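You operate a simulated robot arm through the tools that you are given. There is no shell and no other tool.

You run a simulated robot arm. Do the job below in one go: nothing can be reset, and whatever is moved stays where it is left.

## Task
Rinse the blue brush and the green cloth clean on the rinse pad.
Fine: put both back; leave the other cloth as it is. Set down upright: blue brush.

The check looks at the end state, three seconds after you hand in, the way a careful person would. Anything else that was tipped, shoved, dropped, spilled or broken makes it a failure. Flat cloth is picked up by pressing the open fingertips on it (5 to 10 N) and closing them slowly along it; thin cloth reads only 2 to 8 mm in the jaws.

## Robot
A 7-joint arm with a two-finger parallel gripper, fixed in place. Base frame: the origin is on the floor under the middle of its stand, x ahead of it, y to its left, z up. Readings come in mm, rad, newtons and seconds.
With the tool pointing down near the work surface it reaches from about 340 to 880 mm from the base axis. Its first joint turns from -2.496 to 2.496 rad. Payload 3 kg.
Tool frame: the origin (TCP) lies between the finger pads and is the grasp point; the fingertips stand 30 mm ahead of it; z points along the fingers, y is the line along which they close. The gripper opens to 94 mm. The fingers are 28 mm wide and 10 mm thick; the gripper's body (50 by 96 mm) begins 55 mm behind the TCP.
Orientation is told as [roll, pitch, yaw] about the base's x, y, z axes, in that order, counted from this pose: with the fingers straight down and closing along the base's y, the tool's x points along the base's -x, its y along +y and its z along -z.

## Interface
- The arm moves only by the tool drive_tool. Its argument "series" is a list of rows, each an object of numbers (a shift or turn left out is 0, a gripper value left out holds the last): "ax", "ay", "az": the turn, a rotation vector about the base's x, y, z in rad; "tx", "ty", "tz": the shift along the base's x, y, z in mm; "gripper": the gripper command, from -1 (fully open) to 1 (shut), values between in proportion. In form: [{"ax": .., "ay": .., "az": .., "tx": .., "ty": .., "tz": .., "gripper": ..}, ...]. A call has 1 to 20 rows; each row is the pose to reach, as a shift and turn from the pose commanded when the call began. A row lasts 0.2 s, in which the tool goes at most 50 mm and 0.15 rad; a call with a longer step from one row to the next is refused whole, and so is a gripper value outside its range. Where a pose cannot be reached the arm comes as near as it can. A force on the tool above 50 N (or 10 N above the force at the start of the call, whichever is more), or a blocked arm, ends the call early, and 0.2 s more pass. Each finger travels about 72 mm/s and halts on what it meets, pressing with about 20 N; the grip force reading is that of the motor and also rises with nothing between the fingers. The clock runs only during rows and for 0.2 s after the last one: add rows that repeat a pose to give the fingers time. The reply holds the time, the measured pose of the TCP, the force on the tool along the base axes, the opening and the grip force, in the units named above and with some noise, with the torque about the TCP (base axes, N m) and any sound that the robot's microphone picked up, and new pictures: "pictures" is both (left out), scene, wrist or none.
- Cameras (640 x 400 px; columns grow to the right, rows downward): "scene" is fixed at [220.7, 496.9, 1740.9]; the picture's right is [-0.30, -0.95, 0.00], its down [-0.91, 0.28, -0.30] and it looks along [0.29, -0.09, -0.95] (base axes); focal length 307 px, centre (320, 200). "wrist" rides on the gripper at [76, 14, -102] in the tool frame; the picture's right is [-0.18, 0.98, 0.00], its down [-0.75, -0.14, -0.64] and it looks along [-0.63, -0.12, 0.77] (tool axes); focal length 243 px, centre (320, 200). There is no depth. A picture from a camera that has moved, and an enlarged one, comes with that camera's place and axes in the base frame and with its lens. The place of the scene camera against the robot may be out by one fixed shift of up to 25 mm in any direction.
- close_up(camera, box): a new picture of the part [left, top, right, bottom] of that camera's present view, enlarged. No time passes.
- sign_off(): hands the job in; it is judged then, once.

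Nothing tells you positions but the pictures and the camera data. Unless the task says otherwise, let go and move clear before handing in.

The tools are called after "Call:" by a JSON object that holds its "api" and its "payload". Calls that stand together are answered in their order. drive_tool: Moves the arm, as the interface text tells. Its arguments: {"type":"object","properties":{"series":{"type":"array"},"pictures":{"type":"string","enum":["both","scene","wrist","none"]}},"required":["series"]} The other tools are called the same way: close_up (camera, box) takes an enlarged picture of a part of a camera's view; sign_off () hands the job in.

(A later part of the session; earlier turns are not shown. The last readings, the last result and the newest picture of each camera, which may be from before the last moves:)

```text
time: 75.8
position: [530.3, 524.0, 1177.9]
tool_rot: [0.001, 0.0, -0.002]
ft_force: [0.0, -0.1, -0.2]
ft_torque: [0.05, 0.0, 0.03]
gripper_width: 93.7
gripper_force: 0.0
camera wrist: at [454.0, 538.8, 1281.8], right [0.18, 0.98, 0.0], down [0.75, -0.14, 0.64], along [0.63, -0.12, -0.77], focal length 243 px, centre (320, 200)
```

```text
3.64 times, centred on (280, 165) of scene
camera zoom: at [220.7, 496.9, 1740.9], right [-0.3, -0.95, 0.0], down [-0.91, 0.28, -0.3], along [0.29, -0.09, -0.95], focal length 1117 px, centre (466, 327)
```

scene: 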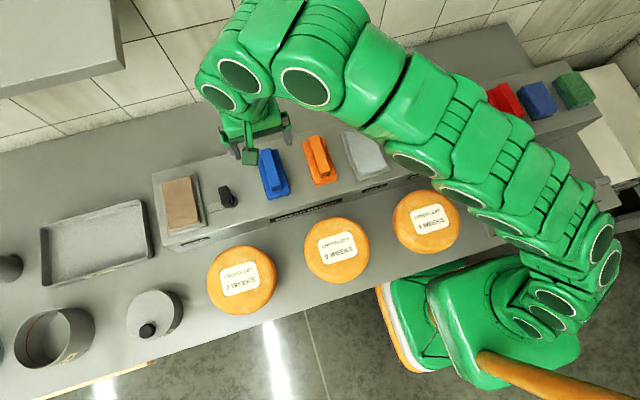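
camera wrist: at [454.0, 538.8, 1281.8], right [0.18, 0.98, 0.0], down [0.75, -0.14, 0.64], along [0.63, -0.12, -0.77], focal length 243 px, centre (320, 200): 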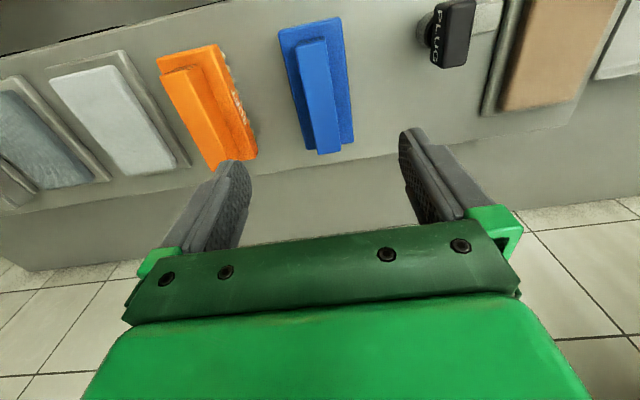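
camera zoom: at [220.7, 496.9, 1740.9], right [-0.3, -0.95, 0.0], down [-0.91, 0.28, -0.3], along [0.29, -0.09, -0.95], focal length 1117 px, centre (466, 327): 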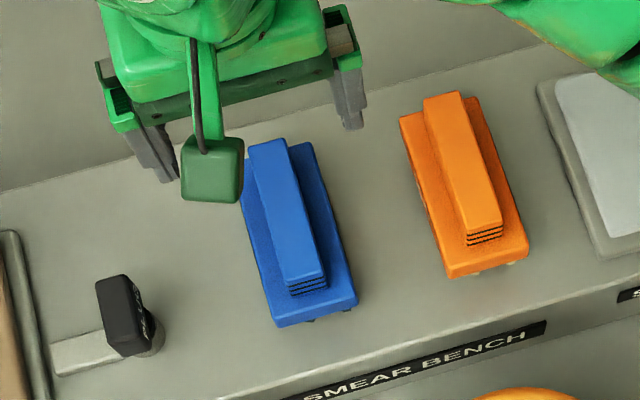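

The brush stands upright in its spot. I'll move the arm away to the start pose and check the whole scene.

Call:
{"api": "drive_tool", "payload": {"series": [{"tz": 30, "ty": -10}, {"tz": 60, "ty": -40, "tx": -10}, {"tz": 90, "ty": -75, "tx": -20}, {"tz": 115, "ty": -115, "tx": -30}, {"tz": 130, "ty": -155, "tx": -40}, {"tz": 130, "ty": -200, "tx": -50}, {"tz": 130, "ty": -245, "tx": -60}, {"tz": 130, "ty": -287, "tx": -69}, {"tz": 130, "ty": -287, "tx": -69}], "pictures": "both"}}

Call:
{"api": "close_up", "payload": {"camera": "scene", "box": [140, 120, 380, 270]}}

Call:
{"api": "close_up", "payload": {"camera": "scene", "box": [380, 60, 640, 222]}}

Call:
{"api": "close_up", "payload": {"camera": "wrist", "box": [0, 0, 320, 200]}}

Call:
{"api": "close_up", "payload": {"camera": "wrist", "box": [320, 0, 640, 200]}}

```text
time: 77.8
position: [465.7, 242.0, 1306.2]
tool_rot: [-0.001, -0.001, 0.0]
ft_force: [0.6, -0.1, 0.5]
ft_torque: [-0.01, -0.02, 0.02]
gripper_width: 94.2
gripper_force: 0.1
camera wrist: at [388.9, 255.9, 1408.2], right [0.18, 0.98, 0.0], down [0.75, -0.14, 0.64], along [0.63, -0.12, -0.77], focal length 243 px, centre (320, 200)
```

scene: 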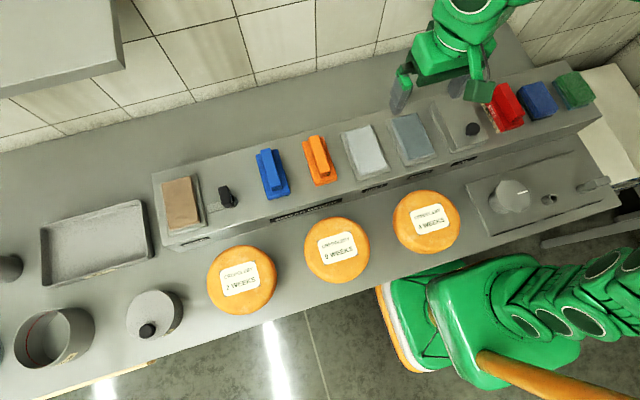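
wrist: 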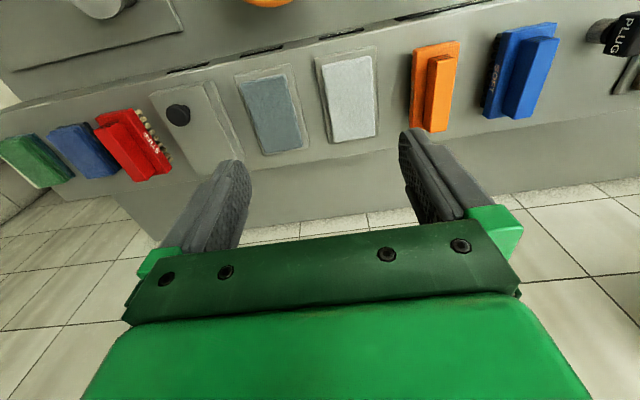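

```text
2.67 times, centred on (260, 195) of scene
camera zoom: at [220.7, 496.9, 1740.9], right [-0.3, -0.95, 0.0], down [-0.91, 0.28, -0.3], along [0.29, -0.09, -0.95], focal length 819 px, centre (480, 213)
```

zoom: 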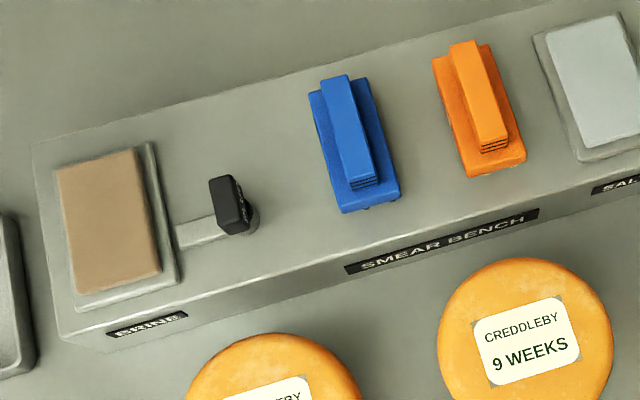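

```text
2.46 times, centred on (510, 141) of scene
camera zoom: at [220.7, 496.9, 1740.9], right [-0.3, -0.95, 0.0], down [-0.91, 0.28, -0.3], along [0.29, -0.09, -0.95], focal length 756 px, centre (-148, 345)
```

zoom: 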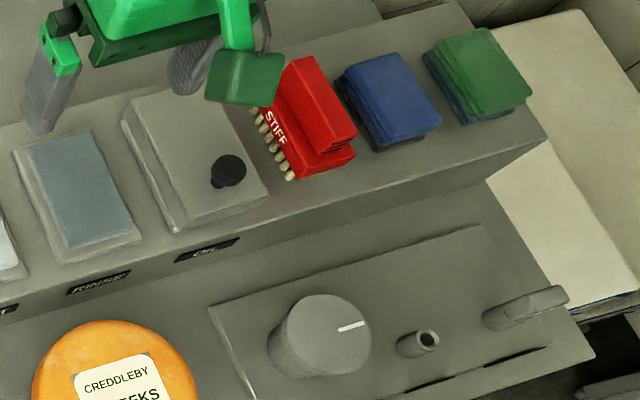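

```text
2.00 times, centred on (160, 100) of wrist
camera zoom: at [388.9, 255.9, 1408.2], right [0.18, 0.98, 0.0], down [0.75, -0.14, 0.64], along [0.63, -0.12, -0.77], focal length 485 px, centre (640, 400)
```

zoom: 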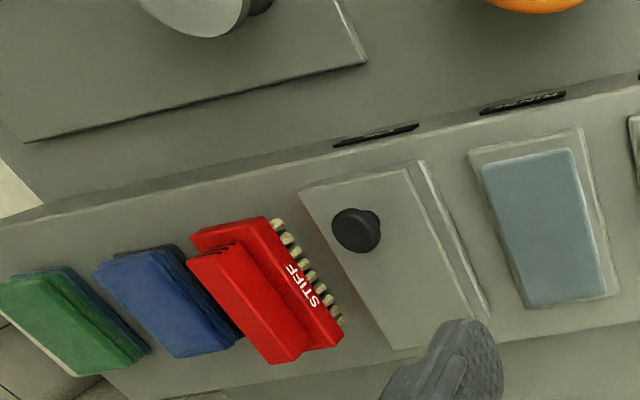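

```text
2.00 times, centred on (480, 100) of wrist
camera zoom: at [388.9, 255.9, 1408.2], right [0.18, 0.98, 0.0], down [0.75, -0.14, 0.64], along [0.63, -0.12, -0.77], focal length 485 px, centre (0, 400)
```

zoom: 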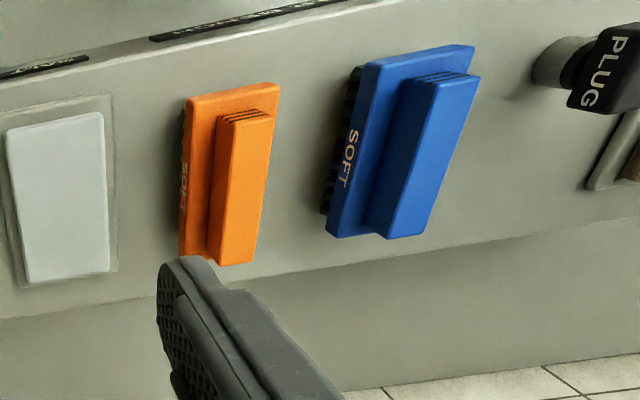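

Everything is in its place. Let me double-check the brush bristles' colour up close.

Call:
{"api": "close_up", "payload": {"camera": "wrist", "box": [470, 10, 570, 130]}}

Call:
{"api": "close_up", "payload": {"camera": "wrist", "box": [0, 110, 120, 200]}}

Call:
{"api": "close_up", "payload": {"camera": "scene", "box": [245, 140, 305, 210]}}

```text
3.33 times, centred on (520, 70) of wrist
camera zoom: at [388.9, 255.9, 1408.2], right [0.18, 0.98, 0.0], down [0.75, -0.14, 0.64], along [0.63, -0.12, -0.77], focal length 809 px, centre (-347, 633)
```

zoom: 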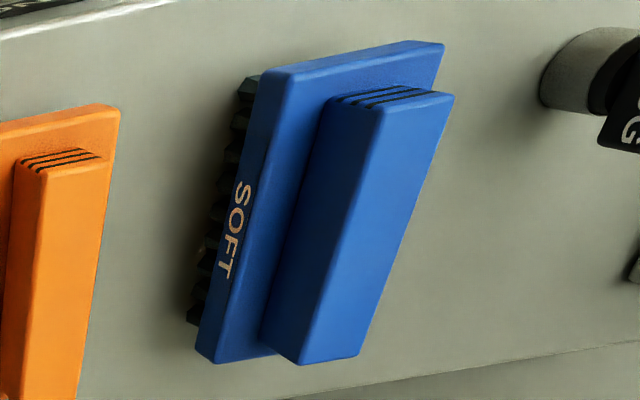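

```text
4.44 times, centred on (60, 155) of wrist
camera zoom: at [388.9, 255.9, 1408.2], right [0.18, 0.98, 0.0], down [0.75, -0.14, 0.64], along [0.63, -0.12, -0.77], focal length 1078 px, centre (1476, 400)
```

zoom: 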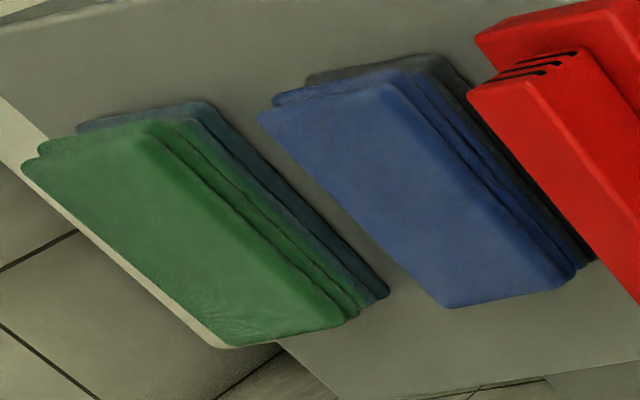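

```text
5.71 times, centred on (275, 175) of scene
camera zoom: at [220.7, 496.9, 1740.9], right [-0.3, -0.95, 0.0], down [-0.91, 0.28, -0.3], along [0.29, -0.09, -0.95], focal length 1755 px, centre (577, 343)
```

zoom: 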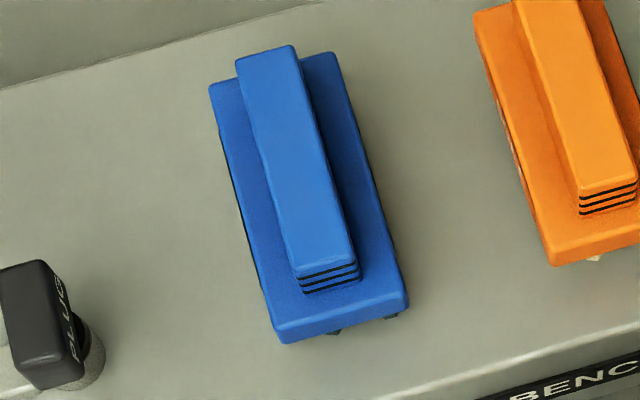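

To be sure of the brush, I'll revisit the earlier close viewpoint and compare the bristles' colour.

Call:
{"api": "drive_tool", "payload": {"series": [{"tx": -5, "ty": 45, "tz": -10}, {"tx": -10, "ty": 90, "tz": -20}, {"tx": -15, "ty": 135, "tz": -30}, {"tx": -20, "ty": 180, "tz": -40}, {"tx": -25, "ty": 225, "tz": -50}, {"tx": -30, "ty": 270, "tz": -60}, {"tx": -30, "ty": 280, "tz": -90}, {"tx": -30, "ty": 280, "tz": -135}, {"tx": -30, "ty": 280, "tz": -170}, {"tx": -30, "ty": 280, "tz": -170}], "pictures": "wrist"}}

Call:
{"api": "close_up", "payload": {"camera": "wrist", "box": [200, 60, 440, 210]}}

Call:
{"api": "close_up", "payload": {"camera": "wrist", "box": [290, 110, 380, 170]}}

```text
time: 80.0
position: [428.6, 518.8, 1138.3]
tool_rot: [0.0, 0.0, -0.001]
ft_force: [0.4, 0.3, -0.3]
ft_torque: [-0.01, 0.01, 0.0]
gripper_width: 93.9
gripper_force: 0.1
camera wrist: at [352.3, 533.6, 1241.2], right [0.18, 0.98, 0.0], down [0.75, -0.14, 0.64], along [0.63, -0.12, -0.77], focal length 243 px, centre (320, 200)
```

wrist: 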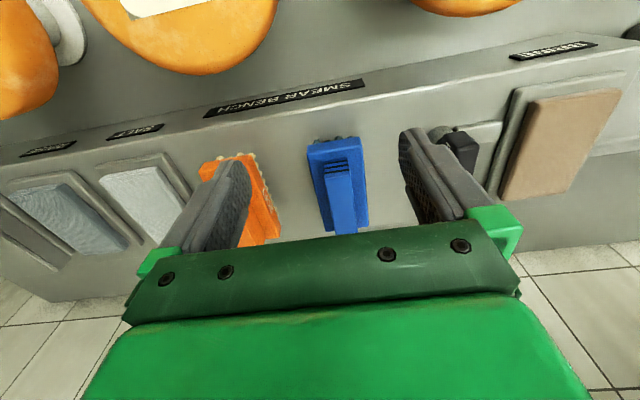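

```text
2.67 times, centred on (320, 135) of wrist
camera zoom: at [352.3, 533.6, 1241.2], right [0.18, 0.98, 0.0], down [0.75, -0.14, 0.64], along [0.63, -0.12, -0.77], focal length 647 px, centre (320, 373)
```

zoom: 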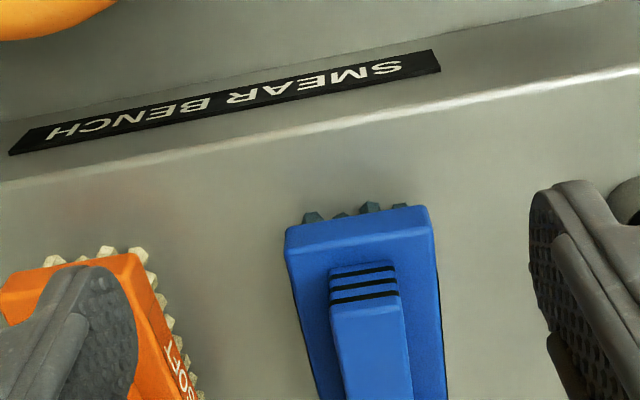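

```text
6.67 times, centred on (335, 140) of wrist
camera zoom: at [352.3, 533.6, 1241.2], right [0.18, 0.98, 0.0], down [0.75, -0.14, 0.64], along [0.63, -0.12, -0.77], focal length 1618 px, centre (220, 600)
```

zoom: 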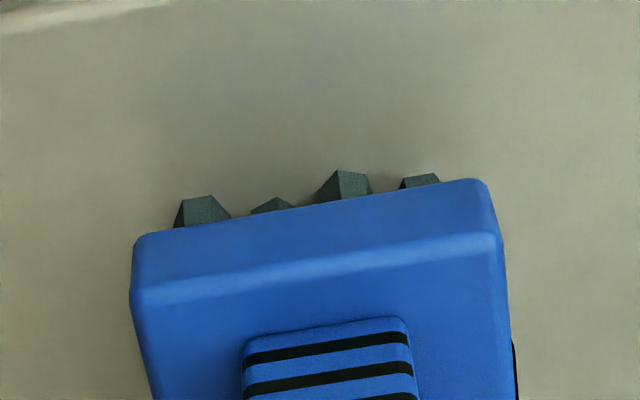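

The bristles are now uniformly teal rather than dark grey-brown. Let me compare against the cloth's rinsed layer at high zoom.

Call:
{"api": "close_up", "payload": {"camera": "scene", "box": [550, 65, 600, 115]}}

Call:
{"api": "close_up", "payload": {"camera": "wrist", "box": [305, 130, 345, 155]}}

Call:
{"api": "close_up", "payload": {"camera": "wrist", "box": [0, 170, 130, 270]}}

```text
8.00 times, centred on (575, 90) of scene
camera zoom: at [220.7, 496.9, 1740.9], right [-0.3, -0.95, 0.0], down [-0.91, 0.28, -0.3], along [0.29, -0.09, -0.95], focal length 2457 px, centre (-1720, 1080)
```

zoom: 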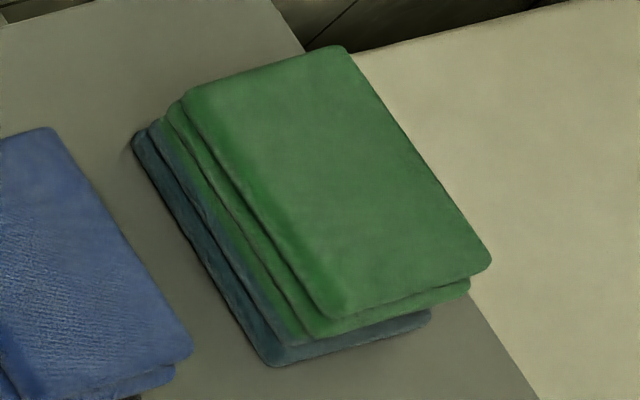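

```text
16.00 times, centred on (325, 142) of wrist
camera zoom: at [352.3, 533.6, 1241.2], right [0.18, 0.98, 0.0], down [0.75, -0.14, 0.64], along [0.63, -0.12, -0.77], focal length 3882 px, centre (240, 1120)
```

zoom: 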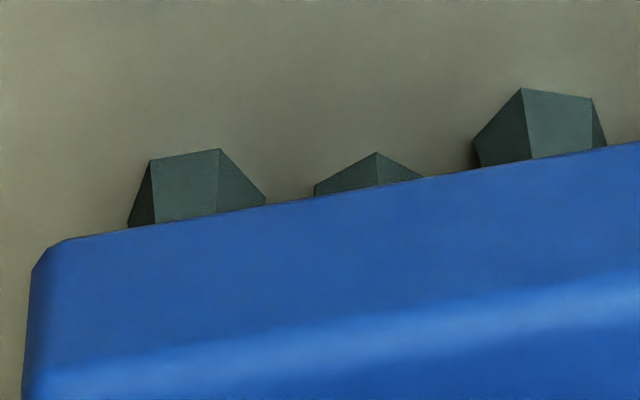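

```text
4.00 times, centred on (65, 220) of wrist
camera zoom: at [352.3, 533.6, 1241.2], right [0.18, 0.98, 0.0], down [0.75, -0.14, 0.64], along [0.63, -0.12, -0.77], focal length 970 px, centre (1340, 120)
```

zoom: 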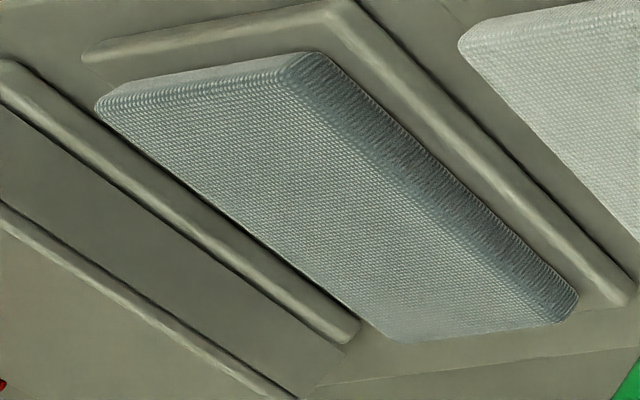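

The bristle tint is greener and darker than the cloth's, so I can't rule out that the brush is only part-rinsed. The handling was repeatable, so I'll pick it up again for a longer rinse and compare.

Call:
{"api": "drive_tool", "payload": {"series": [{"tx": 40, "ty": 3}, {"tx": 80, "ty": 7}, {"tx": 99, "ty": 7}, {"tx": 99, "ty": 7, "tz": -35}, {"tx": 99, "ty": 7, "tz": -65}, {"tx": 99, "ty": 7, "tz": -82}, {"tx": 99, "ty": 7, "tz": -82}], "pictures": "wrist"}}

```text
time: 81.6
position: [531.0, 524.8, 1058.8]
tool_rot: [0.001, 0.0, -0.001]
ft_force: [-0.4, 1.0, 0.1]
ft_torque: [0.03, 0.01, 0.04]
gripper_width: 93.9
gripper_force: 0.1
camera wrist: at [453.8, 538.7, 1159.8], right [0.18, 0.98, 0.0], down [0.75, -0.14, 0.64], along [0.63, -0.12, -0.77], focal length 243 px, centre (320, 200)
```

wrist: 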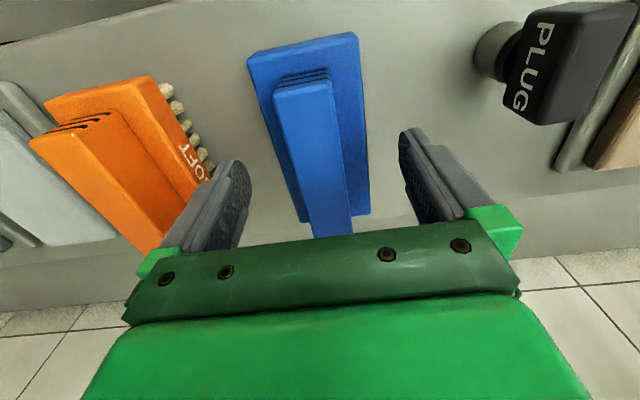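

Call:
{"api": "drive_tool", "payload": {"series": [{"gripper": -0.6, "tz": -1}, {"gripper": -0.2, "tz": -1}, {"gripper": 0.1, "tz": -1}, {"gripper": 0.25, "tz": -1}, {"gripper": 0.35, "tz": -1}, {"gripper": 0.45, "tz": -1}, {"gripper": 0.6, "tz": -1}, {"gripper": 0.8, "tz": -1}, {"gripper": 0.8, "tz": -1}, {"gripper": 0.8, "tz": 4}, {"gripper": 0.8, "tz": 20}, {"gripper": 0.8, "tz": 20}], "pictures": "both"}}

Call:
{"api": "close_up", "payload": {"camera": "wrist", "box": [200, 0, 460, 230]}}

```text
time: 84.2
position: [530.3, 523.0, 1079.6]
tool_rot: [0.0, 0.001, 0.001]
ft_force: [-0.6, -1.2, -1.7]
ft_torque: [0.02, 0.02, -0.02]
gripper_width: 30.3
gripper_force: 19.6
camera wrist: at [453.7, 538.6, 1181.6], right [0.18, 0.98, 0.0], down [0.75, -0.14, 0.64], along [0.63, -0.12, -0.77], focal length 243 px, centre (320, 200)
```

scene: 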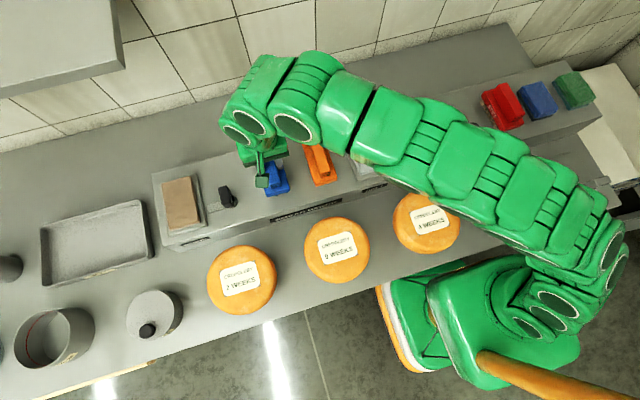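
wrist: 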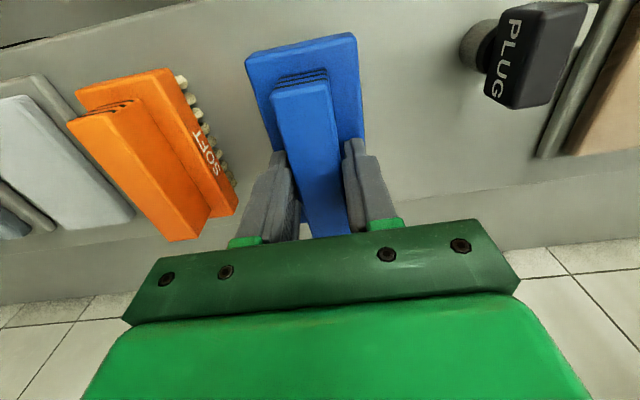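

```text
1.74 times, centred on (330, 115) of wrist
camera zoom: at [453.7, 538.6, 1181.6], right [0.18, 0.98, 0.0], down [0.75, -0.14, 0.64], along [0.63, -0.12, -0.77], focal length 422 px, centre (303, 348)
```

zoom: 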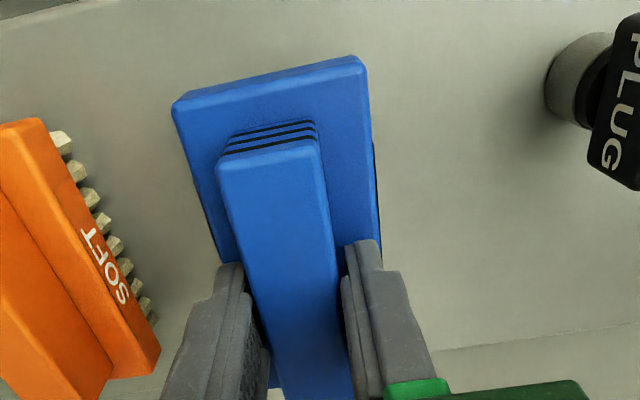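

Held again. Carrying to the rinse pad.

Call:
{"api": "drive_tool", "payload": {"series": [{"tz": 35}, {"tz": 75}, {"tz": 110}, {"tz": 115, "ty": -20}, {"tz": 115, "ty": -60}, {"tz": 115, "ty": -105}, {"tz": 115, "ty": -150}, {"tz": 115, "ty": -195}, {"tz": 115, "ty": -240}, {"tz": 115, "ty": -285}, {"tz": 115, "ty": -330}, {"tz": 110, "ty": -365}, {"tz": 85, "ty": -376.5}, {"tz": 45, "ty": -376.5}, {"tz": 15, "ty": -376.5}, {"tz": 15, "ty": -376.5}], "pictures": "scene"}}

Call:
{"api": "close_up", "payload": {"camera": "scene", "box": [370, 80, 460, 160]}}

Call:
{"api": "drive_tool", "payload": {"series": [{"tz": -2}, {"tz": -5}, {"tz": -5}], "pictures": "none"}}

Call:
{"api": "drive_tool", "payload": {"series": [{"tz": -1}, {"tz": -1}], "pictures": "none"}}

```text
time: 87.6
position: [530.3, 149.1, 1094.9]
tool_rot: [0.001, -0.001, 0.0]
ft_force: [0.0, 0.6, -2.6]
ft_torque: [0.03, -0.02, -0.01]
gripper_width: 30.3
gripper_force: 20.1
```

scene: 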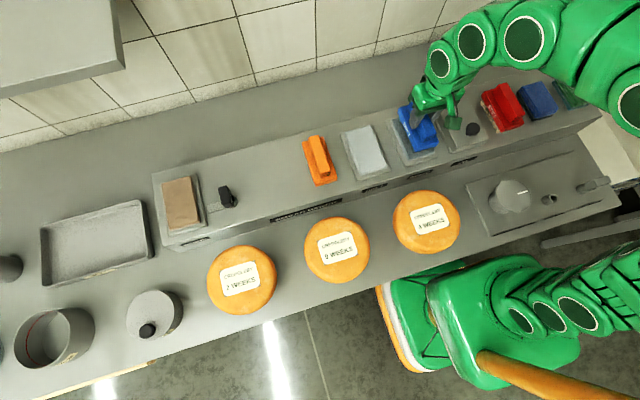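

```text
5.00 times, centred on (415, 120) of scene
camera zoom: at [220.7, 496.9, 1740.9], right [-0.3, -0.95, 0.0], down [-0.91, 0.28, -0.3], along [0.29, -0.09, -0.95], focal length 1536 px, centre (-155, 600)
```

zoom: 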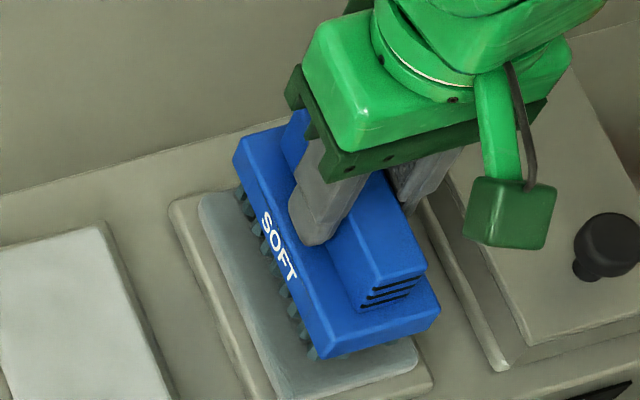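

```text
time: 88.4
position: [530.5, 149.6, 1089.8]
tool_rot: [0.0, 0.0, -0.001]
ft_force: [0.1, 0.1, -1.3]
ft_torque: [-0.03, 0.0, 0.01]
gripper_width: 30.1
gripper_force: 20.2
```

```text
time: 89.0
position: [530.1, 149.7, 1088.1]
tool_rot: [0.001, 0.001, 0.0]
ft_force: [0.0, -0.2, -1.6]
ft_torque: [0.0, 0.0, -0.05]
gripper_width: 30.2
gripper_force: 19.5
```

Call:
{"api": "drive_tool", "payload": {"series": [{"tz": -0.7}, {"tz": -0.7}], "pictures": "none"}}

Call:
{"api": "drive_tool", "payload": {"series": [{"tz": -0.6}, {"tz": -0.6}], "pictures": "none"}}

Call:
{"api": "drive_tool", "payload": {"series": [{"tz": -0.5}, {"tz": -0.5}], "pictures": "none"}}

```text
time: 89.6
position: [530.2, 149.0, 1088.9]
tool_rot: [-0.002, 0.001, 0.0]
ft_force: [-0.2, 0.4, -1.1]
ft_torque: [0.03, 0.01, -0.02]
gripper_width: 30.0
gripper_force: 20.1
```

```text
time: 90.2
position: [529.1, 148.8, 1087.6]
tool_rot: [-0.001, 0.001, 0.0]
ft_force: [-0.3, 0.0, -2.1]
ft_torque: [-0.04, 0.04, -0.03]
gripper_width: 30.2
gripper_force: 20.0
```

```text
time: 90.8
position: [530.3, 149.8, 1085.0]
tool_rot: [-0.001, -0.002, -0.001]
ft_force: [-0.1, -0.4, -2.8]
ft_torque: [-0.03, 0.0, 0.0]
gripper_width: 30.0
gripper_force: 20.0
```

Call:
{"api": "drive_tool", "payload": {"series": [{"tz": -0.6}, {"tz": -0.6}], "pictures": "none"}}

Call:
{"api": "drive_tool", "payload": {"series": [{"tz": -0.5}, {"tz": -0.5}], "pictures": "none"}}

```text
time: 91.4
position: [529.4, 149.0, 1084.9]
tool_rot: [-0.001, 0.001, -0.001]
ft_force: [-0.4, 0.3, -2.9]
ft_torque: [0.05, 0.01, 0.0]
gripper_width: 30.3
gripper_force: 20.6
```

```text
time: 92.0
position: [529.8, 149.7, 1084.8]
tool_rot: [0.0, -0.001, -0.001]
ft_force: [-1.9, -1.1, 4.6]
ft_torque: [-0.02, 0.17, 0.02]
gripper_width: 30.1
gripper_force: 20.0
```

Light contact. A little more pressure, then a longer round of strokes.

Call:
{"api": "drive_tool", "payload": {"series": [{"tz": -0.4}, {"tz": -0.4, "tx": 6}, {"tz": -0.4, "tx": 12}, {"tz": -0.4, "tx": 4}, {"tz": -0.4, "tx": -4}, {"tz": -0.4, "tx": -12}, {"tz": -0.4, "tx": -4}, {"tz": -0.4, "tx": 4}, {"tz": -0.4, "tx": 12}, {"tz": -0.4, "tx": 4}, {"tz": -0.4, "tx": -4}, {"tz": -0.4, "tx": -12}, {"tz": -0.4, "tx": -4}, {"tz": -0.4, "tx": 4}, {"tz": -0.4, "tx": 12}, {"tz": -0.4, "tx": 4}, {"tz": -0.4, "tx": 0}, {"tz": -0.4, "tx": 0}], "pictures": "scene"}}

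Call:
{"api": "drive_tool", "payload": {"series": [{"tz": -0.3}, {"tz": -0.3, "tx": 6}, {"tz": -0.3, "tx": 12}, {"tz": -0.3, "tx": 4}, {"tz": -0.3, "tx": -4}, {"tz": -0.3, "tx": -12}, {"tz": -0.3, "tx": -4}, {"tz": -0.3, "tx": 4}, {"tz": -0.3, "tx": 12}, {"tz": -0.3, "tx": 4}, {"tz": -0.3, "tx": -4}, {"tz": -0.3, "tx": -12}, {"tz": -0.3, "tx": -4}, {"tz": -0.3, "tx": 0}, {"tz": -0.3, "tx": 0}], "pictures": "none"}}

```text
time: 95.8
position: [531.0, 149.3, 1085.4]
tool_rot: [0.0, 0.0, 0.001]
ft_force: [-0.5, 0.6, -3.1]
ft_torque: [-0.01, 0.02, 0.01]
gripper_width: 30.2
gripper_force: 20.0
```

scene: 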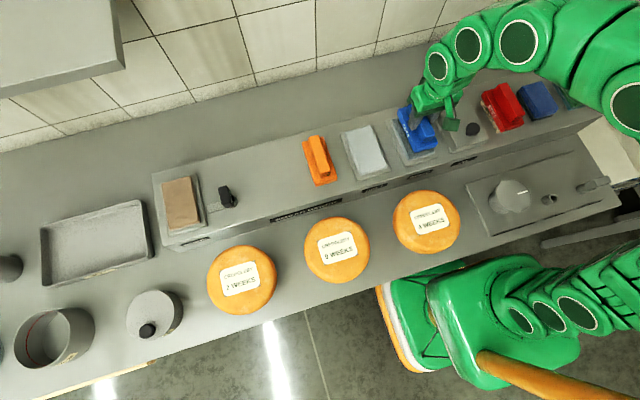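

```text
time: 99.0
position: [529.3, 148.2, 1080.9]
tool_rot: [0.0, 0.001, 0.0]
ft_force: [-6.6, -0.9, 11.3]
ft_torque: [0.0, 0.32, 0.03]
gripper_width: 29.8
gripper_force: 19.7
```

Pressed at about 11 N. One more press-and-hold, then I'll lift and look.

Call:
{"api": "drive_tool", "payload": {"series": [{"tz": -0.3}, {"tz": -0.3}, {"tz": -0.3, "ty": 3}, {"tz": -0.3, "ty": 6}, {"tz": -0.3, "ty": 0}, {"tz": -0.3, "ty": -6}, {"tz": -0.3, "ty": 0}, {"tz": -0.3, "ty": 6}, {"tz": -0.3, "ty": 0}, {"tz": -0.3, "ty": -6}, {"tz": -0.3, "ty": 0}, {"tz": -0.3}], "pictures": "none"}}

Call:
{"api": "drive_tool", "payload": {"series": [{"tz": 10}, {"tz": 30}, {"tz": 61}, {"tz": 61}], "pictures": "both"}}

Call:
{"api": "close_up", "payload": {"camera": "scene", "box": [370, 80, 460, 160]}}

Call:
{"api": "close_up", "payload": {"camera": "wrist", "box": [200, 0, 460, 230]}}

```text
time: 101.6
position: [528.7, 148.9, 1081.6]
tool_rot: [0.0, 0.001, 0.0]
ft_force: [-0.2, 0.0, -2.4]
ft_torque: [0.0, 0.01, 0.02]
gripper_width: 30.0
gripper_force: 19.9
```

```text
time: 102.6
position: [530.5, 148.2, 1144.2]
tool_rot: [0.0, 0.0, -0.001]
ft_force: [-0.4, -0.1, -2.2]
ft_torque: [0.0, 0.03, -0.02]
gripper_width: 30.1
gripper_force: 20.3
camera wrist: at [453.9, 162.4, 1247.5], right [0.18, 0.98, 0.0], down [0.75, -0.14, 0.64], along [0.63, -0.12, -0.77], focal length 243 px, centre (320, 200)
```

scene: 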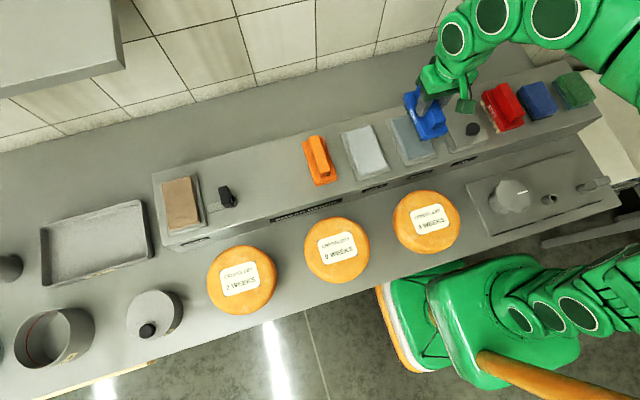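
wrist: 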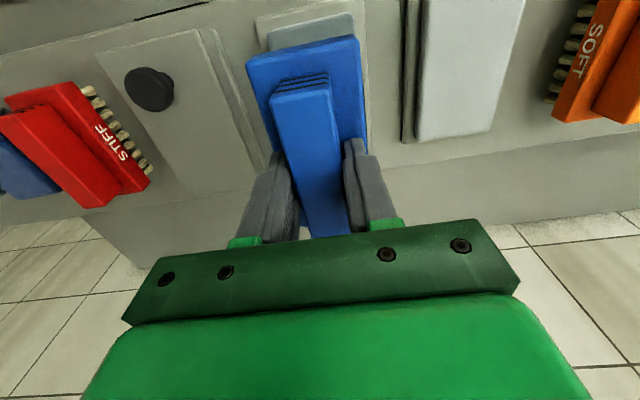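

```text
5.00 times, centred on (415, 120) of scene
camera zoom: at [220.7, 496.9, 1740.9], right [-0.3, -0.95, 0.0], down [-0.91, 0.28, -0.3], along [0.29, -0.09, -0.95], focal length 1536 px, centre (-155, 600)
```

zoom: 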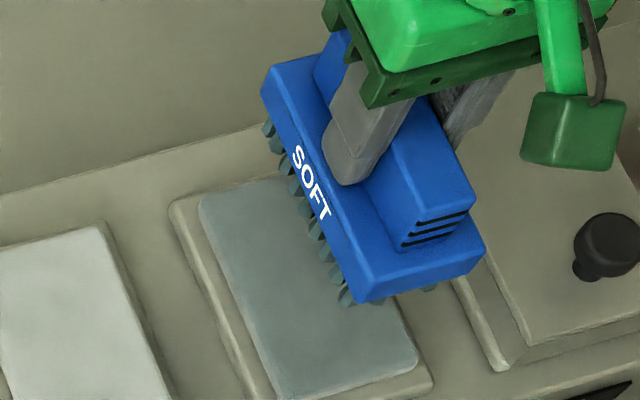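

```text
1.74 times, centred on (330, 115) of wrist
camera zoom: at [453.9, 162.4, 1247.5], right [0.18, 0.98, 0.0], down [0.75, -0.14, 0.64], along [0.63, -0.12, -0.77], focal length 422 px, centre (303, 348)
```

zoom: 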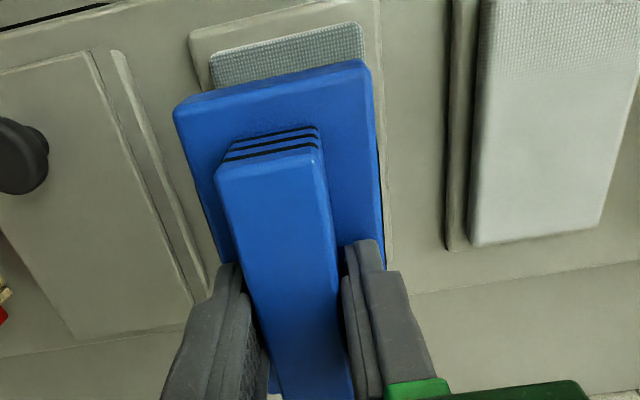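

Call:
{"api": "close_up", "payload": {"camera": "scene", "box": [400, 95, 430, 145]}}

```text
8.00 times, centred on (415, 120) of scene
camera zoom: at [220.7, 496.9, 1740.9], right [-0.3, -0.95, 0.0], down [-0.91, 0.28, -0.3], along [0.29, -0.09, -0.95], focal length 2457 px, centre (-440, 840)
```

zoom: 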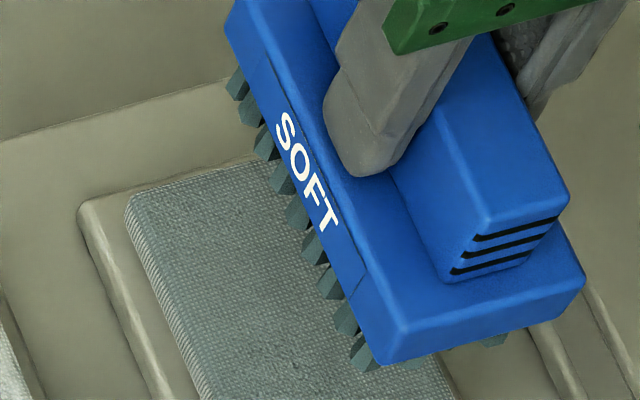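

The bristles now look close to the pad's own shade. I'll do one more firm round with force feedback so there's no doubt.

Call:
{"api": "drive_tool", "payload": {"series": [{"tz": -30}, {"tz": -55}, {"tz": -60}, {"tz": -60}], "pictures": "none"}}

Call:
{"api": "drive_tool", "payload": {"series": [{"tz": -0.8}, {"tz": -0.8}], "pictures": "none"}}

Call:
{"api": "drive_tool", "payload": {"series": [{"tz": -0.6}, {"tz": -0.6}], "pictures": "none"}}

```text
time: 103.6
position: [531.7, 145.8, 1084.6]
tool_rot: [0.0, 0.001, -0.002]
ft_force: [0.4, -0.5, -2.4]
ft_torque: [-0.01, -0.02, 0.01]
gripper_width: 30.1
gripper_force: 20.1
```

```text
time: 104.2
position: [529.5, 147.9, 1084.3]
tool_rot: [0.001, -0.001, 0.0]
ft_force: [-0.2, -0.7, -1.5]
ft_torque: [0.02, 0.02, 0.0]
gripper_width: 30.2
gripper_force: 19.3
```

```text
time: 104.8
position: [529.7, 147.3, 1083.3]
tool_rot: [0.0, -0.001, 0.0]
ft_force: [-0.5, -0.1, -1.7]
ft_torque: [-0.02, 0.01, -0.02]
gripper_width: 30.3
gripper_force: 19.8
```

Call:
{"api": "drive_tool", "payload": {"series": [{"tz": -0.5}, {"tz": -0.5}], "pictures": "none"}}

Call:
{"api": "drive_tool", "payload": {"series": [{"tz": -0.5}, {"tz": -0.5}], "pictures": "none"}}

Call:
{"api": "drive_tool", "payload": {"series": [{"tz": -0.4}, {"tz": -0.4}], "pictures": "none"}}

```text
time: 105.4
position: [529.0, 149.2, 1083.0]
tool_rot: [0.0, 0.0, 0.0]
ft_force: [0.9, 0.4, -1.7]
ft_torque: [0.0, -0.02, 0.01]
gripper_width: 30.2
gripper_force: 20.1
```

```text
time: 106.0
position: [528.4, 148.4, 1081.7]
tool_rot: [-0.002, 0.0, 0.002]
ft_force: [0.8, 0.5, -2.5]
ft_torque: [-0.01, -0.02, -0.03]
gripper_width: 30.2
gripper_force: 19.8
```

```text
time: 106.6
position: [530.7, 148.8, 1081.4]
tool_rot: [0.0, 0.002, 0.0]
ft_force: [-1.1, 3.2, 4.9]
ft_torque: [-0.03, 0.46, -0.12]
gripper_width: 30.1
gripper_force: 20.4
```

Call:
{"api": "drive_tool", "payload": {"series": [{"tz": -0.4}, {"tz": -0.4}, {"tz": -0.4}, {"tz": -0.4}, {"tz": -0.4, "tx": 5}, {"tz": -0.4, "tx": 10}, {"tz": -0.4, "tx": 5}, {"tz": -0.4, "tx": 0}, {"tz": -0.4, "tx": -5}, {"tz": -0.4, "tx": -10}, {"tz": -0.4, "tx": -5}, {"tz": -0.4}, {"tz": -0.4}], "pictures": "none"}}

Call:
{"api": "drive_tool", "payload": {"series": [{"tz": -0.4}, {"tz": -0.4}, {"tz": -0.4}, {"tz": -0.4}, {"tz": -0.4}, {"tz": -0.4}, {"tz": -0.4}, {"tz": -0.4}], "pictures": "scene"}}

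Call:
{"api": "close_up", "payload": {"camera": "scene", "box": [395, 100, 445, 160]}}

```text
time: 109.4
position: [527.9, 150.0, 1081.5]
tool_rot: [0.001, 0.001, 0.0]
ft_force: [-1.1, 0.2, -2.3]
ft_torque: [0.0, -0.01, -0.02]
gripper_width: 30.2
gripper_force: 19.7
```

```text
time: 111.2
position: [529.8, 150.2, 1080.7]
tool_rot: [0.001, 0.0, 0.0]
ft_force: [-2.8, 0.1, 15.1]
ft_torque: [0.04, 0.02, -0.03]
gripper_width: 30.2
gripper_force: 19.4
```

scene: 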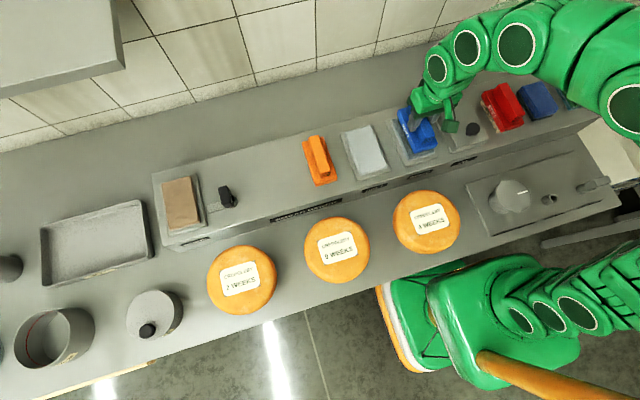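

```text
6.67 times, centred on (420, 130) of scene
camera zoom: at [220.7, 496.9, 1740.9], right [-0.3, -0.95, 0.0], down [-0.91, 0.28, -0.3], along [0.29, -0.09, -0.95], focal length 2047 px, centre (-347, 667)
```

zoom: 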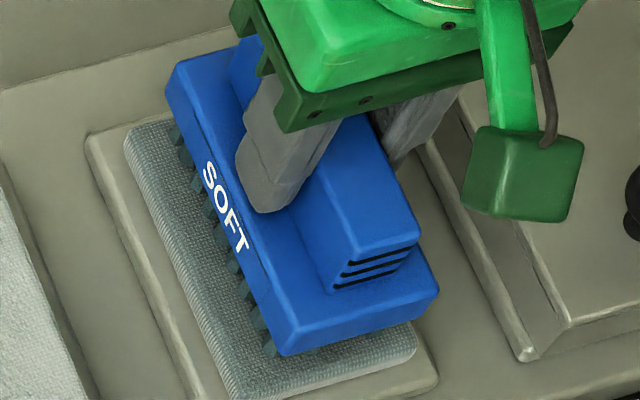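

Pressed flat at 15 N with no tilt. Now lifting and returning the brush to its place.

Call:
{"api": "drive_tool", "payload": {"series": [{"tz": 0}, {"tz": 0}, {"tz": 0}, {"tz": 0}, {"tz": 15}, {"tz": 60}, {"tz": 105}, {"tz": 112, "ty": 20}, {"tz": 112, "ty": 60}, {"tz": 112, "ty": 105}, {"tz": 112, "ty": 150}, {"tz": 112, "ty": 195}, {"tz": 112, "ty": 240}, {"tz": 112, "ty": 285}, {"tz": 112, "ty": 330}, {"tz": 105, "ty": 365}, {"tz": 80, "ty": 376.5}, {"tz": 35, "ty": 376.5}, {"tz": -10, "ty": 376.5}, {"tz": -14, "ty": 376.5}], "pictures": "both"}}

Call:
{"api": "close_up", "payload": {"camera": "scene", "box": [220, 120, 320, 210]}}

Call:
{"api": "close_up", "payload": {"camera": "wrist", "box": [200, 0, 460, 230]}}

```text
time: 115.4
position: [530.6, 524.0, 1066.0]
tool_rot: [-0.001, 0.0, 0.001]
ft_force: [-0.3, 0.4, -1.4]
ft_torque: [-0.01, -0.02, 0.03]
gripper_width: 30.2
gripper_force: 19.9
camera wrist: at [454.2, 539.4, 1169.1], right [0.18, 0.98, 0.0], down [0.75, -0.14, 0.64], along [0.63, -0.12, -0.77], focal length 243 px, centre (320, 200)
```

scene: 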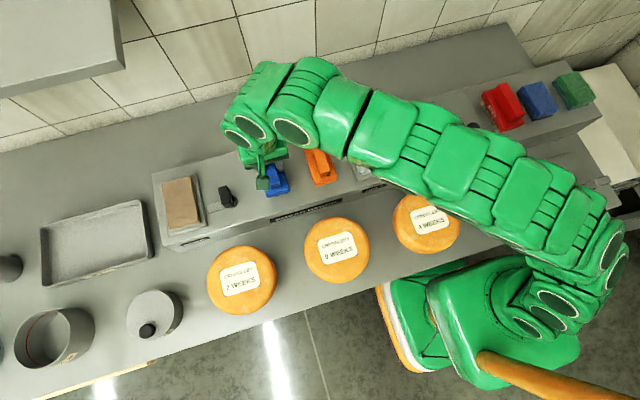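
wrist: 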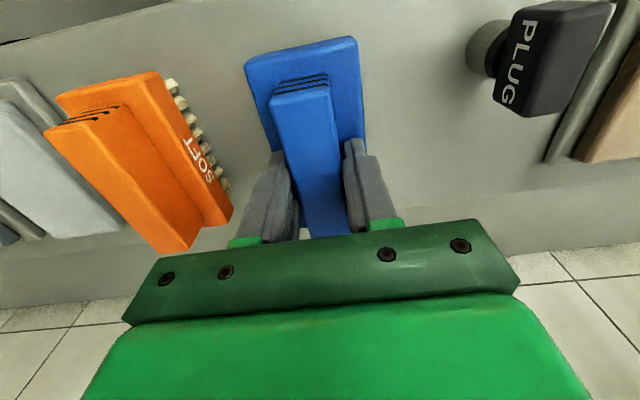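

```text
4.44 times, centred on (270, 165) of scene
camera zoom: at [220.7, 496.9, 1740.9], right [-0.3, -0.95, 0.0], down [-0.91, 0.28, -0.3], along [0.29, -0.09, -0.95], focal length 1365 px, centre (542, 356)
```

zoom: 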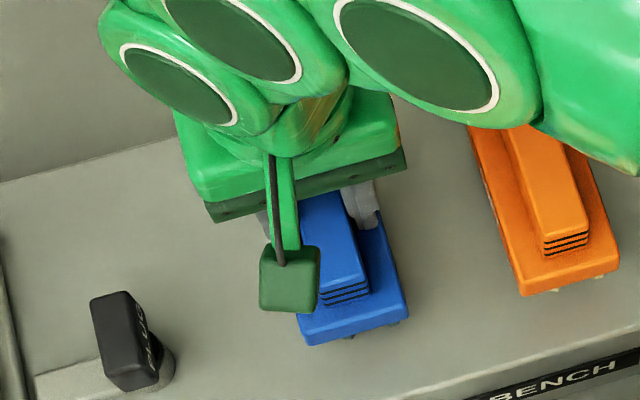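

```text
1.74 times, centred on (330, 115) of wrist
camera zoom: at [454.2, 539.4, 1169.1], right [0.18, 0.98, 0.0], down [0.75, -0.14, 0.64], along [0.63, -0.12, -0.77], focal length 422 px, centre (303, 348)
```

zoom: 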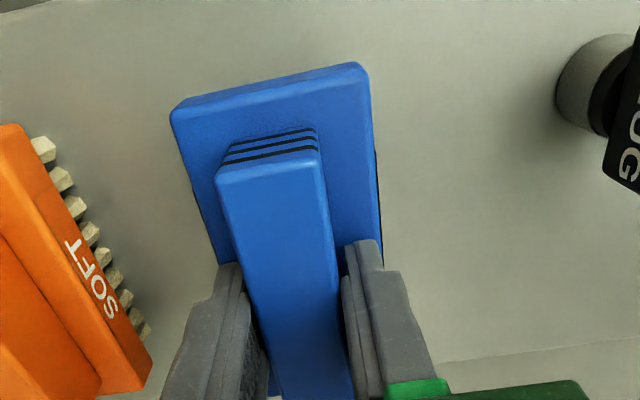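

Over its spot again. Lowering with guarded steps.

Call:
{"api": "drive_tool", "payload": {"series": [{"tz": -5}, {"tz": -9}, {"tz": -10}, {"tz": -10}], "pictures": "none"}}

Call:
{"api": "drive_tool", "payload": {"series": [{"tz": -0.8}, {"tz": -1.5}, {"tz": -1.5}], "pictures": "none"}}

Call:
{"api": "drive_tool", "payload": {"series": [{"tz": -0.8}, {"tz": -0.8}], "pictures": "none"}}

Call:
{"api": "drive_tool", "payload": {"series": [{"tz": -0.7}, {"tz": -0.7}], "pictures": "none"}}

```text
time: 116.4
position: [530.1, 525.6, 1056.4]
tool_rot: [0.002, 0.0, 0.002]
ft_force: [0.5, 0.0, -2.2]
ft_torque: [-0.01, 0.02, 0.0]
gripper_width: 30.1
gripper_force: 19.7
```

```text
time: 117.2
position: [529.9, 524.8, 1054.7]
tool_rot: [-0.001, 0.001, 0.001]
ft_force: [0.0, -0.2, -1.7]
ft_torque: [0.0, 0.0, 0.0]
gripper_width: 30.1
gripper_force: 20.5
```

```text
time: 117.8
position: [528.7, 524.3, 1053.5]
tool_rot: [0.0, 0.0, 0.0]
ft_force: [0.2, 0.6, -1.8]
ft_torque: [0.04, 0.01, 0.0]
gripper_width: 30.5
gripper_force: 20.1
```

```text
time: 118.4
position: [530.1, 524.7, 1054.2]
tool_rot: [0.0, 0.0, 0.001]
ft_force: [0.3, 0.8, -2.1]
ft_torque: [0.0, 0.01, 0.03]
gripper_width: 29.9
gripper_force: 20.1
```

Call:
{"api": "drive_tool", "payload": {"series": [{"tz": -0.7}, {"tz": -0.7}], "pictures": "none"}}

Call:
{"api": "drive_tool", "payload": {"series": [{"tz": -0.6}, {"tz": -0.6}], "pictures": "none"}}

Call:
{"api": "drive_tool", "payload": {"series": [{"tz": -0.6}, {"tz": -0.6}], "pictures": "none"}}

```text
time: 119.0
position: [531.2, 525.9, 1053.6]
tool_rot: [-0.001, 0.001, 0.0]
ft_force: [0.5, -0.1, -2.3]
ft_torque: [-0.01, -0.02, -0.01]
gripper_width: 30.2
gripper_force: 20.0
```

```text
time: 119.6
position: [529.9, 524.5, 1053.2]
tool_rot: [0.0, -0.002, -0.001]
ft_force: [1.0, 1.0, 0.9]
ft_torque: [-0.02, -0.19, 0.04]
gripper_width: 30.4
gripper_force: 20.1
```

```text
time: 120.2
position: [530.4, 525.0, 1053.6]
tool_rot: [0.0, 0.0, 0.0]
ft_force: [-0.8, -4.6, 16.8]
ft_torque: [-0.02, 0.26, -0.02]
gripper_width: 30.2
gripper_force: 19.6
```

Seated on the shelf. Releasing and rising.

Call:
{"api": "drive_tool", "payload": {"series": [{"tz": 0.5, "gripper": 0.8}, {"tz": 0.6, "gripper": 0.3}, {"tz": 0.8, "gripper": 0.2}, {"tz": 1, "gripper": 0.0}, {"tz": 1.5, "gripper": -0.3}, {"tz": 2, "gripper": -0.3}, {"tz": 20, "gripper": -0.3}, {"tz": 50, "gripper": -0.3}, {"tz": 88, "gripper": -0.5}, {"tz": 88, "gripper": -1, "tx": -45}, {"tz": 88, "gripper": -1, "tx": -85, "ty": -4}, {"tz": 88, "gripper": -1, "tx": -99, "ty": -7}, {"tz": 88, "gripper": -1, "tx": -99, "ty": -7}], "pictures": "both"}}

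Call:
{"api": "close_up", "payload": {"camera": "wrist", "box": [200, 60, 440, 210]}}

Call:
{"api": "close_up", "payload": {"camera": "wrist", "box": [305, 130, 345, 155]}}

```text
time: 123.0
position: [432.6, 519.8, 1140.1]
tool_rot: [-0.001, 0.002, 0.002]
ft_force: [-0.1, -0.2, -0.4]
ft_torque: [0.02, 0.0, -0.01]
gripper_width: 93.8
gripper_force: 0.0
camera wrist: at [355.8, 533.9, 1242.1], right [0.18, 0.98, 0.0], down [0.75, -0.14, 0.64], along [0.63, -0.12, -0.77], focal length 243 px, centre (320, 200)
```

scene: 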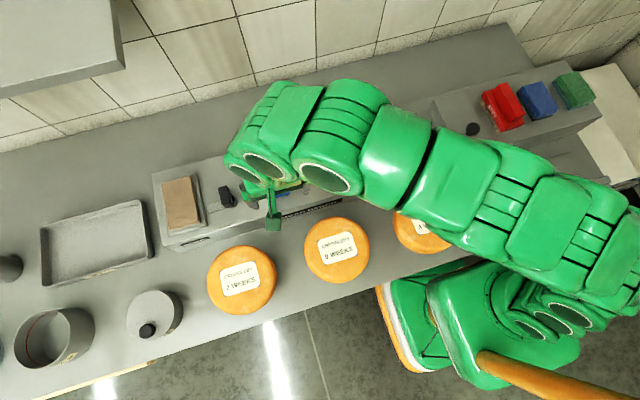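
wrist: 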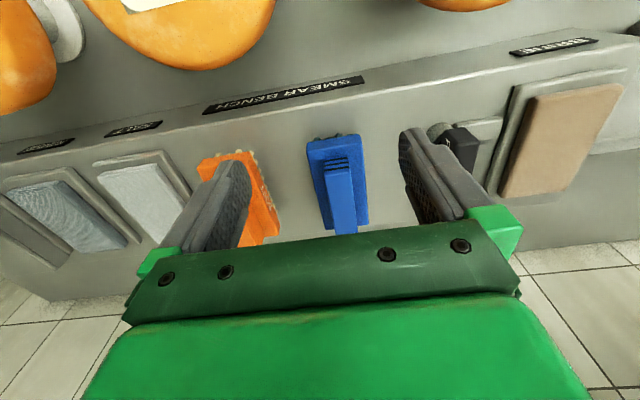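

```text
2.67 times, centred on (320, 135) of wrist
camera zoom: at [355.8, 533.9, 1242.1], right [0.18, 0.98, 0.0], down [0.75, -0.14, 0.64], along [0.63, -0.12, -0.77], focal length 647 px, centre (320, 373)
```

zoom: 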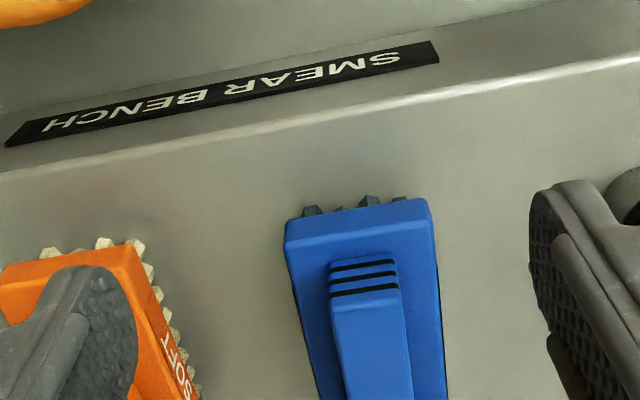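

```text
16.00 times, centred on (325, 142) of wrist
camera zoom: at [355.8, 533.9, 1242.1], right [0.18, 0.98, 0.0], down [0.75, -0.14, 0.64], along [0.63, -0.12, -0.77], focal length 3882 px, centre (240, 1120)
```

zoom: 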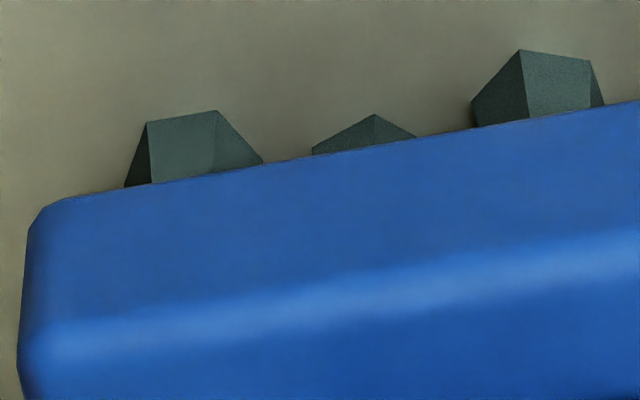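

The bristle colour is unchanged from the first rinse, so it is fully rinsed, and the brush sits where it was originally, upright. I'll move the arm clear and do a last check.

Call:
{"api": "drive_tool", "payload": {"series": [{"tz": 40}, {"tz": 80, "ty": -10}, {"tz": 115, "ty": -40, "tx": 5}, {"tz": 140, "ty": -80, "tx": 10}, {"tz": 160, "ty": -120, "tx": 15}, {"tz": 170, "ty": -165, "tx": 20}, {"tz": 170, "ty": -210, "tx": 25}, {"tz": 170, "ty": -250, "tx": 30}, {"tz": 170, "ty": -280, "tx": 30}, {"tz": 170, "ty": -280, "tx": 30}], "pictures": "both"}}

Call:
{"api": "close_up", "payload": {"camera": "scene", "box": [140, 120, 380, 270]}}

Call:
{"api": "close_up", "payload": {"camera": "scene", "box": [380, 60, 640, 222]}}

```text
time: 125.2
position: [465.2, 239.2, 1309.8]
tool_rot: [-0.002, 0.001, 0.0]
ft_force: [-0.5, -0.2, -0.7]
ft_torque: [-0.04, 0.0, 0.0]
gripper_width: 94.0
gripper_force: 0.0
camera wrist: at [387.2, 252.7, 1413.5], right [0.18, 0.98, 0.0], down [0.75, -0.14, 0.64], along [0.63, -0.12, -0.77], focal length 243 px, centre (320, 200)
```

scene: 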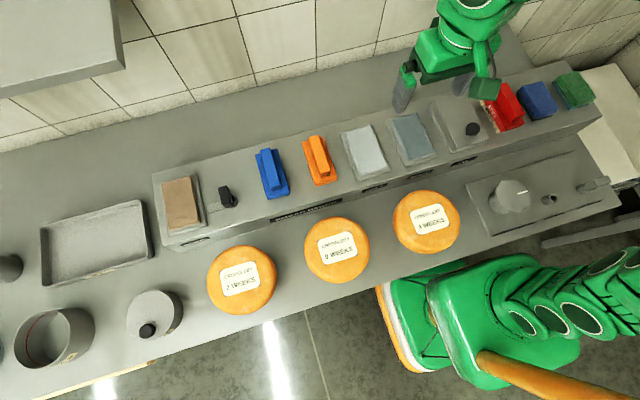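
wrist: 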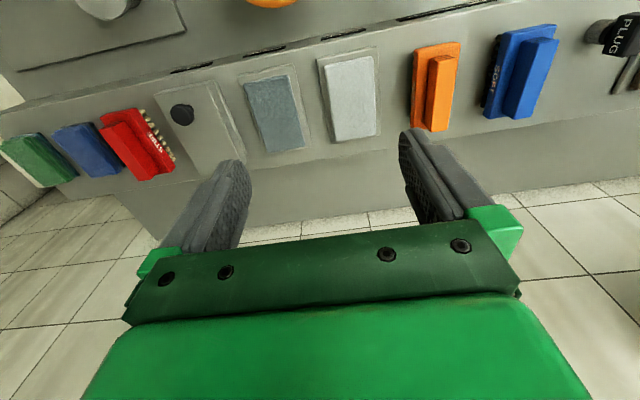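

```text
2.67 times, centred on (260, 195) of scene
camera zoom: at [220.7, 496.9, 1740.9], right [-0.3, -0.95, 0.0], down [-0.91, 0.28, -0.3], along [0.29, -0.09, -0.95], focal length 819 px, centre (480, 213)
```

zoom: 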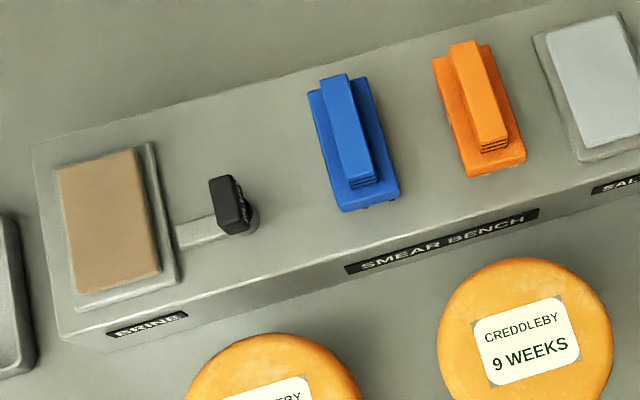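

```text
2.46 times, centred on (510, 141) of scene
camera zoom: at [220.7, 496.9, 1740.9], right [-0.3, -0.95, 0.0], down [-0.91, 0.28, -0.3], along [0.29, -0.09, -0.95], focal length 756 px, centre (-148, 345)
```

zoom: 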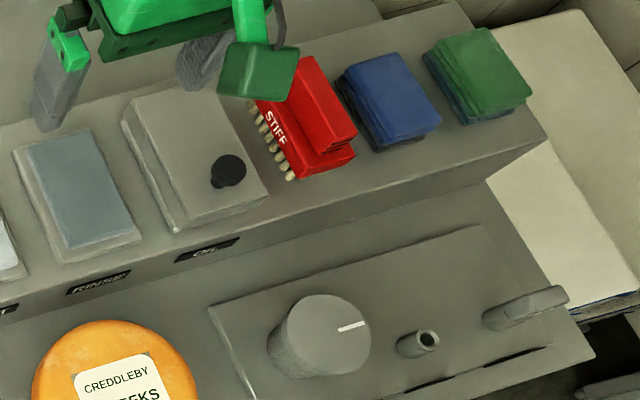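

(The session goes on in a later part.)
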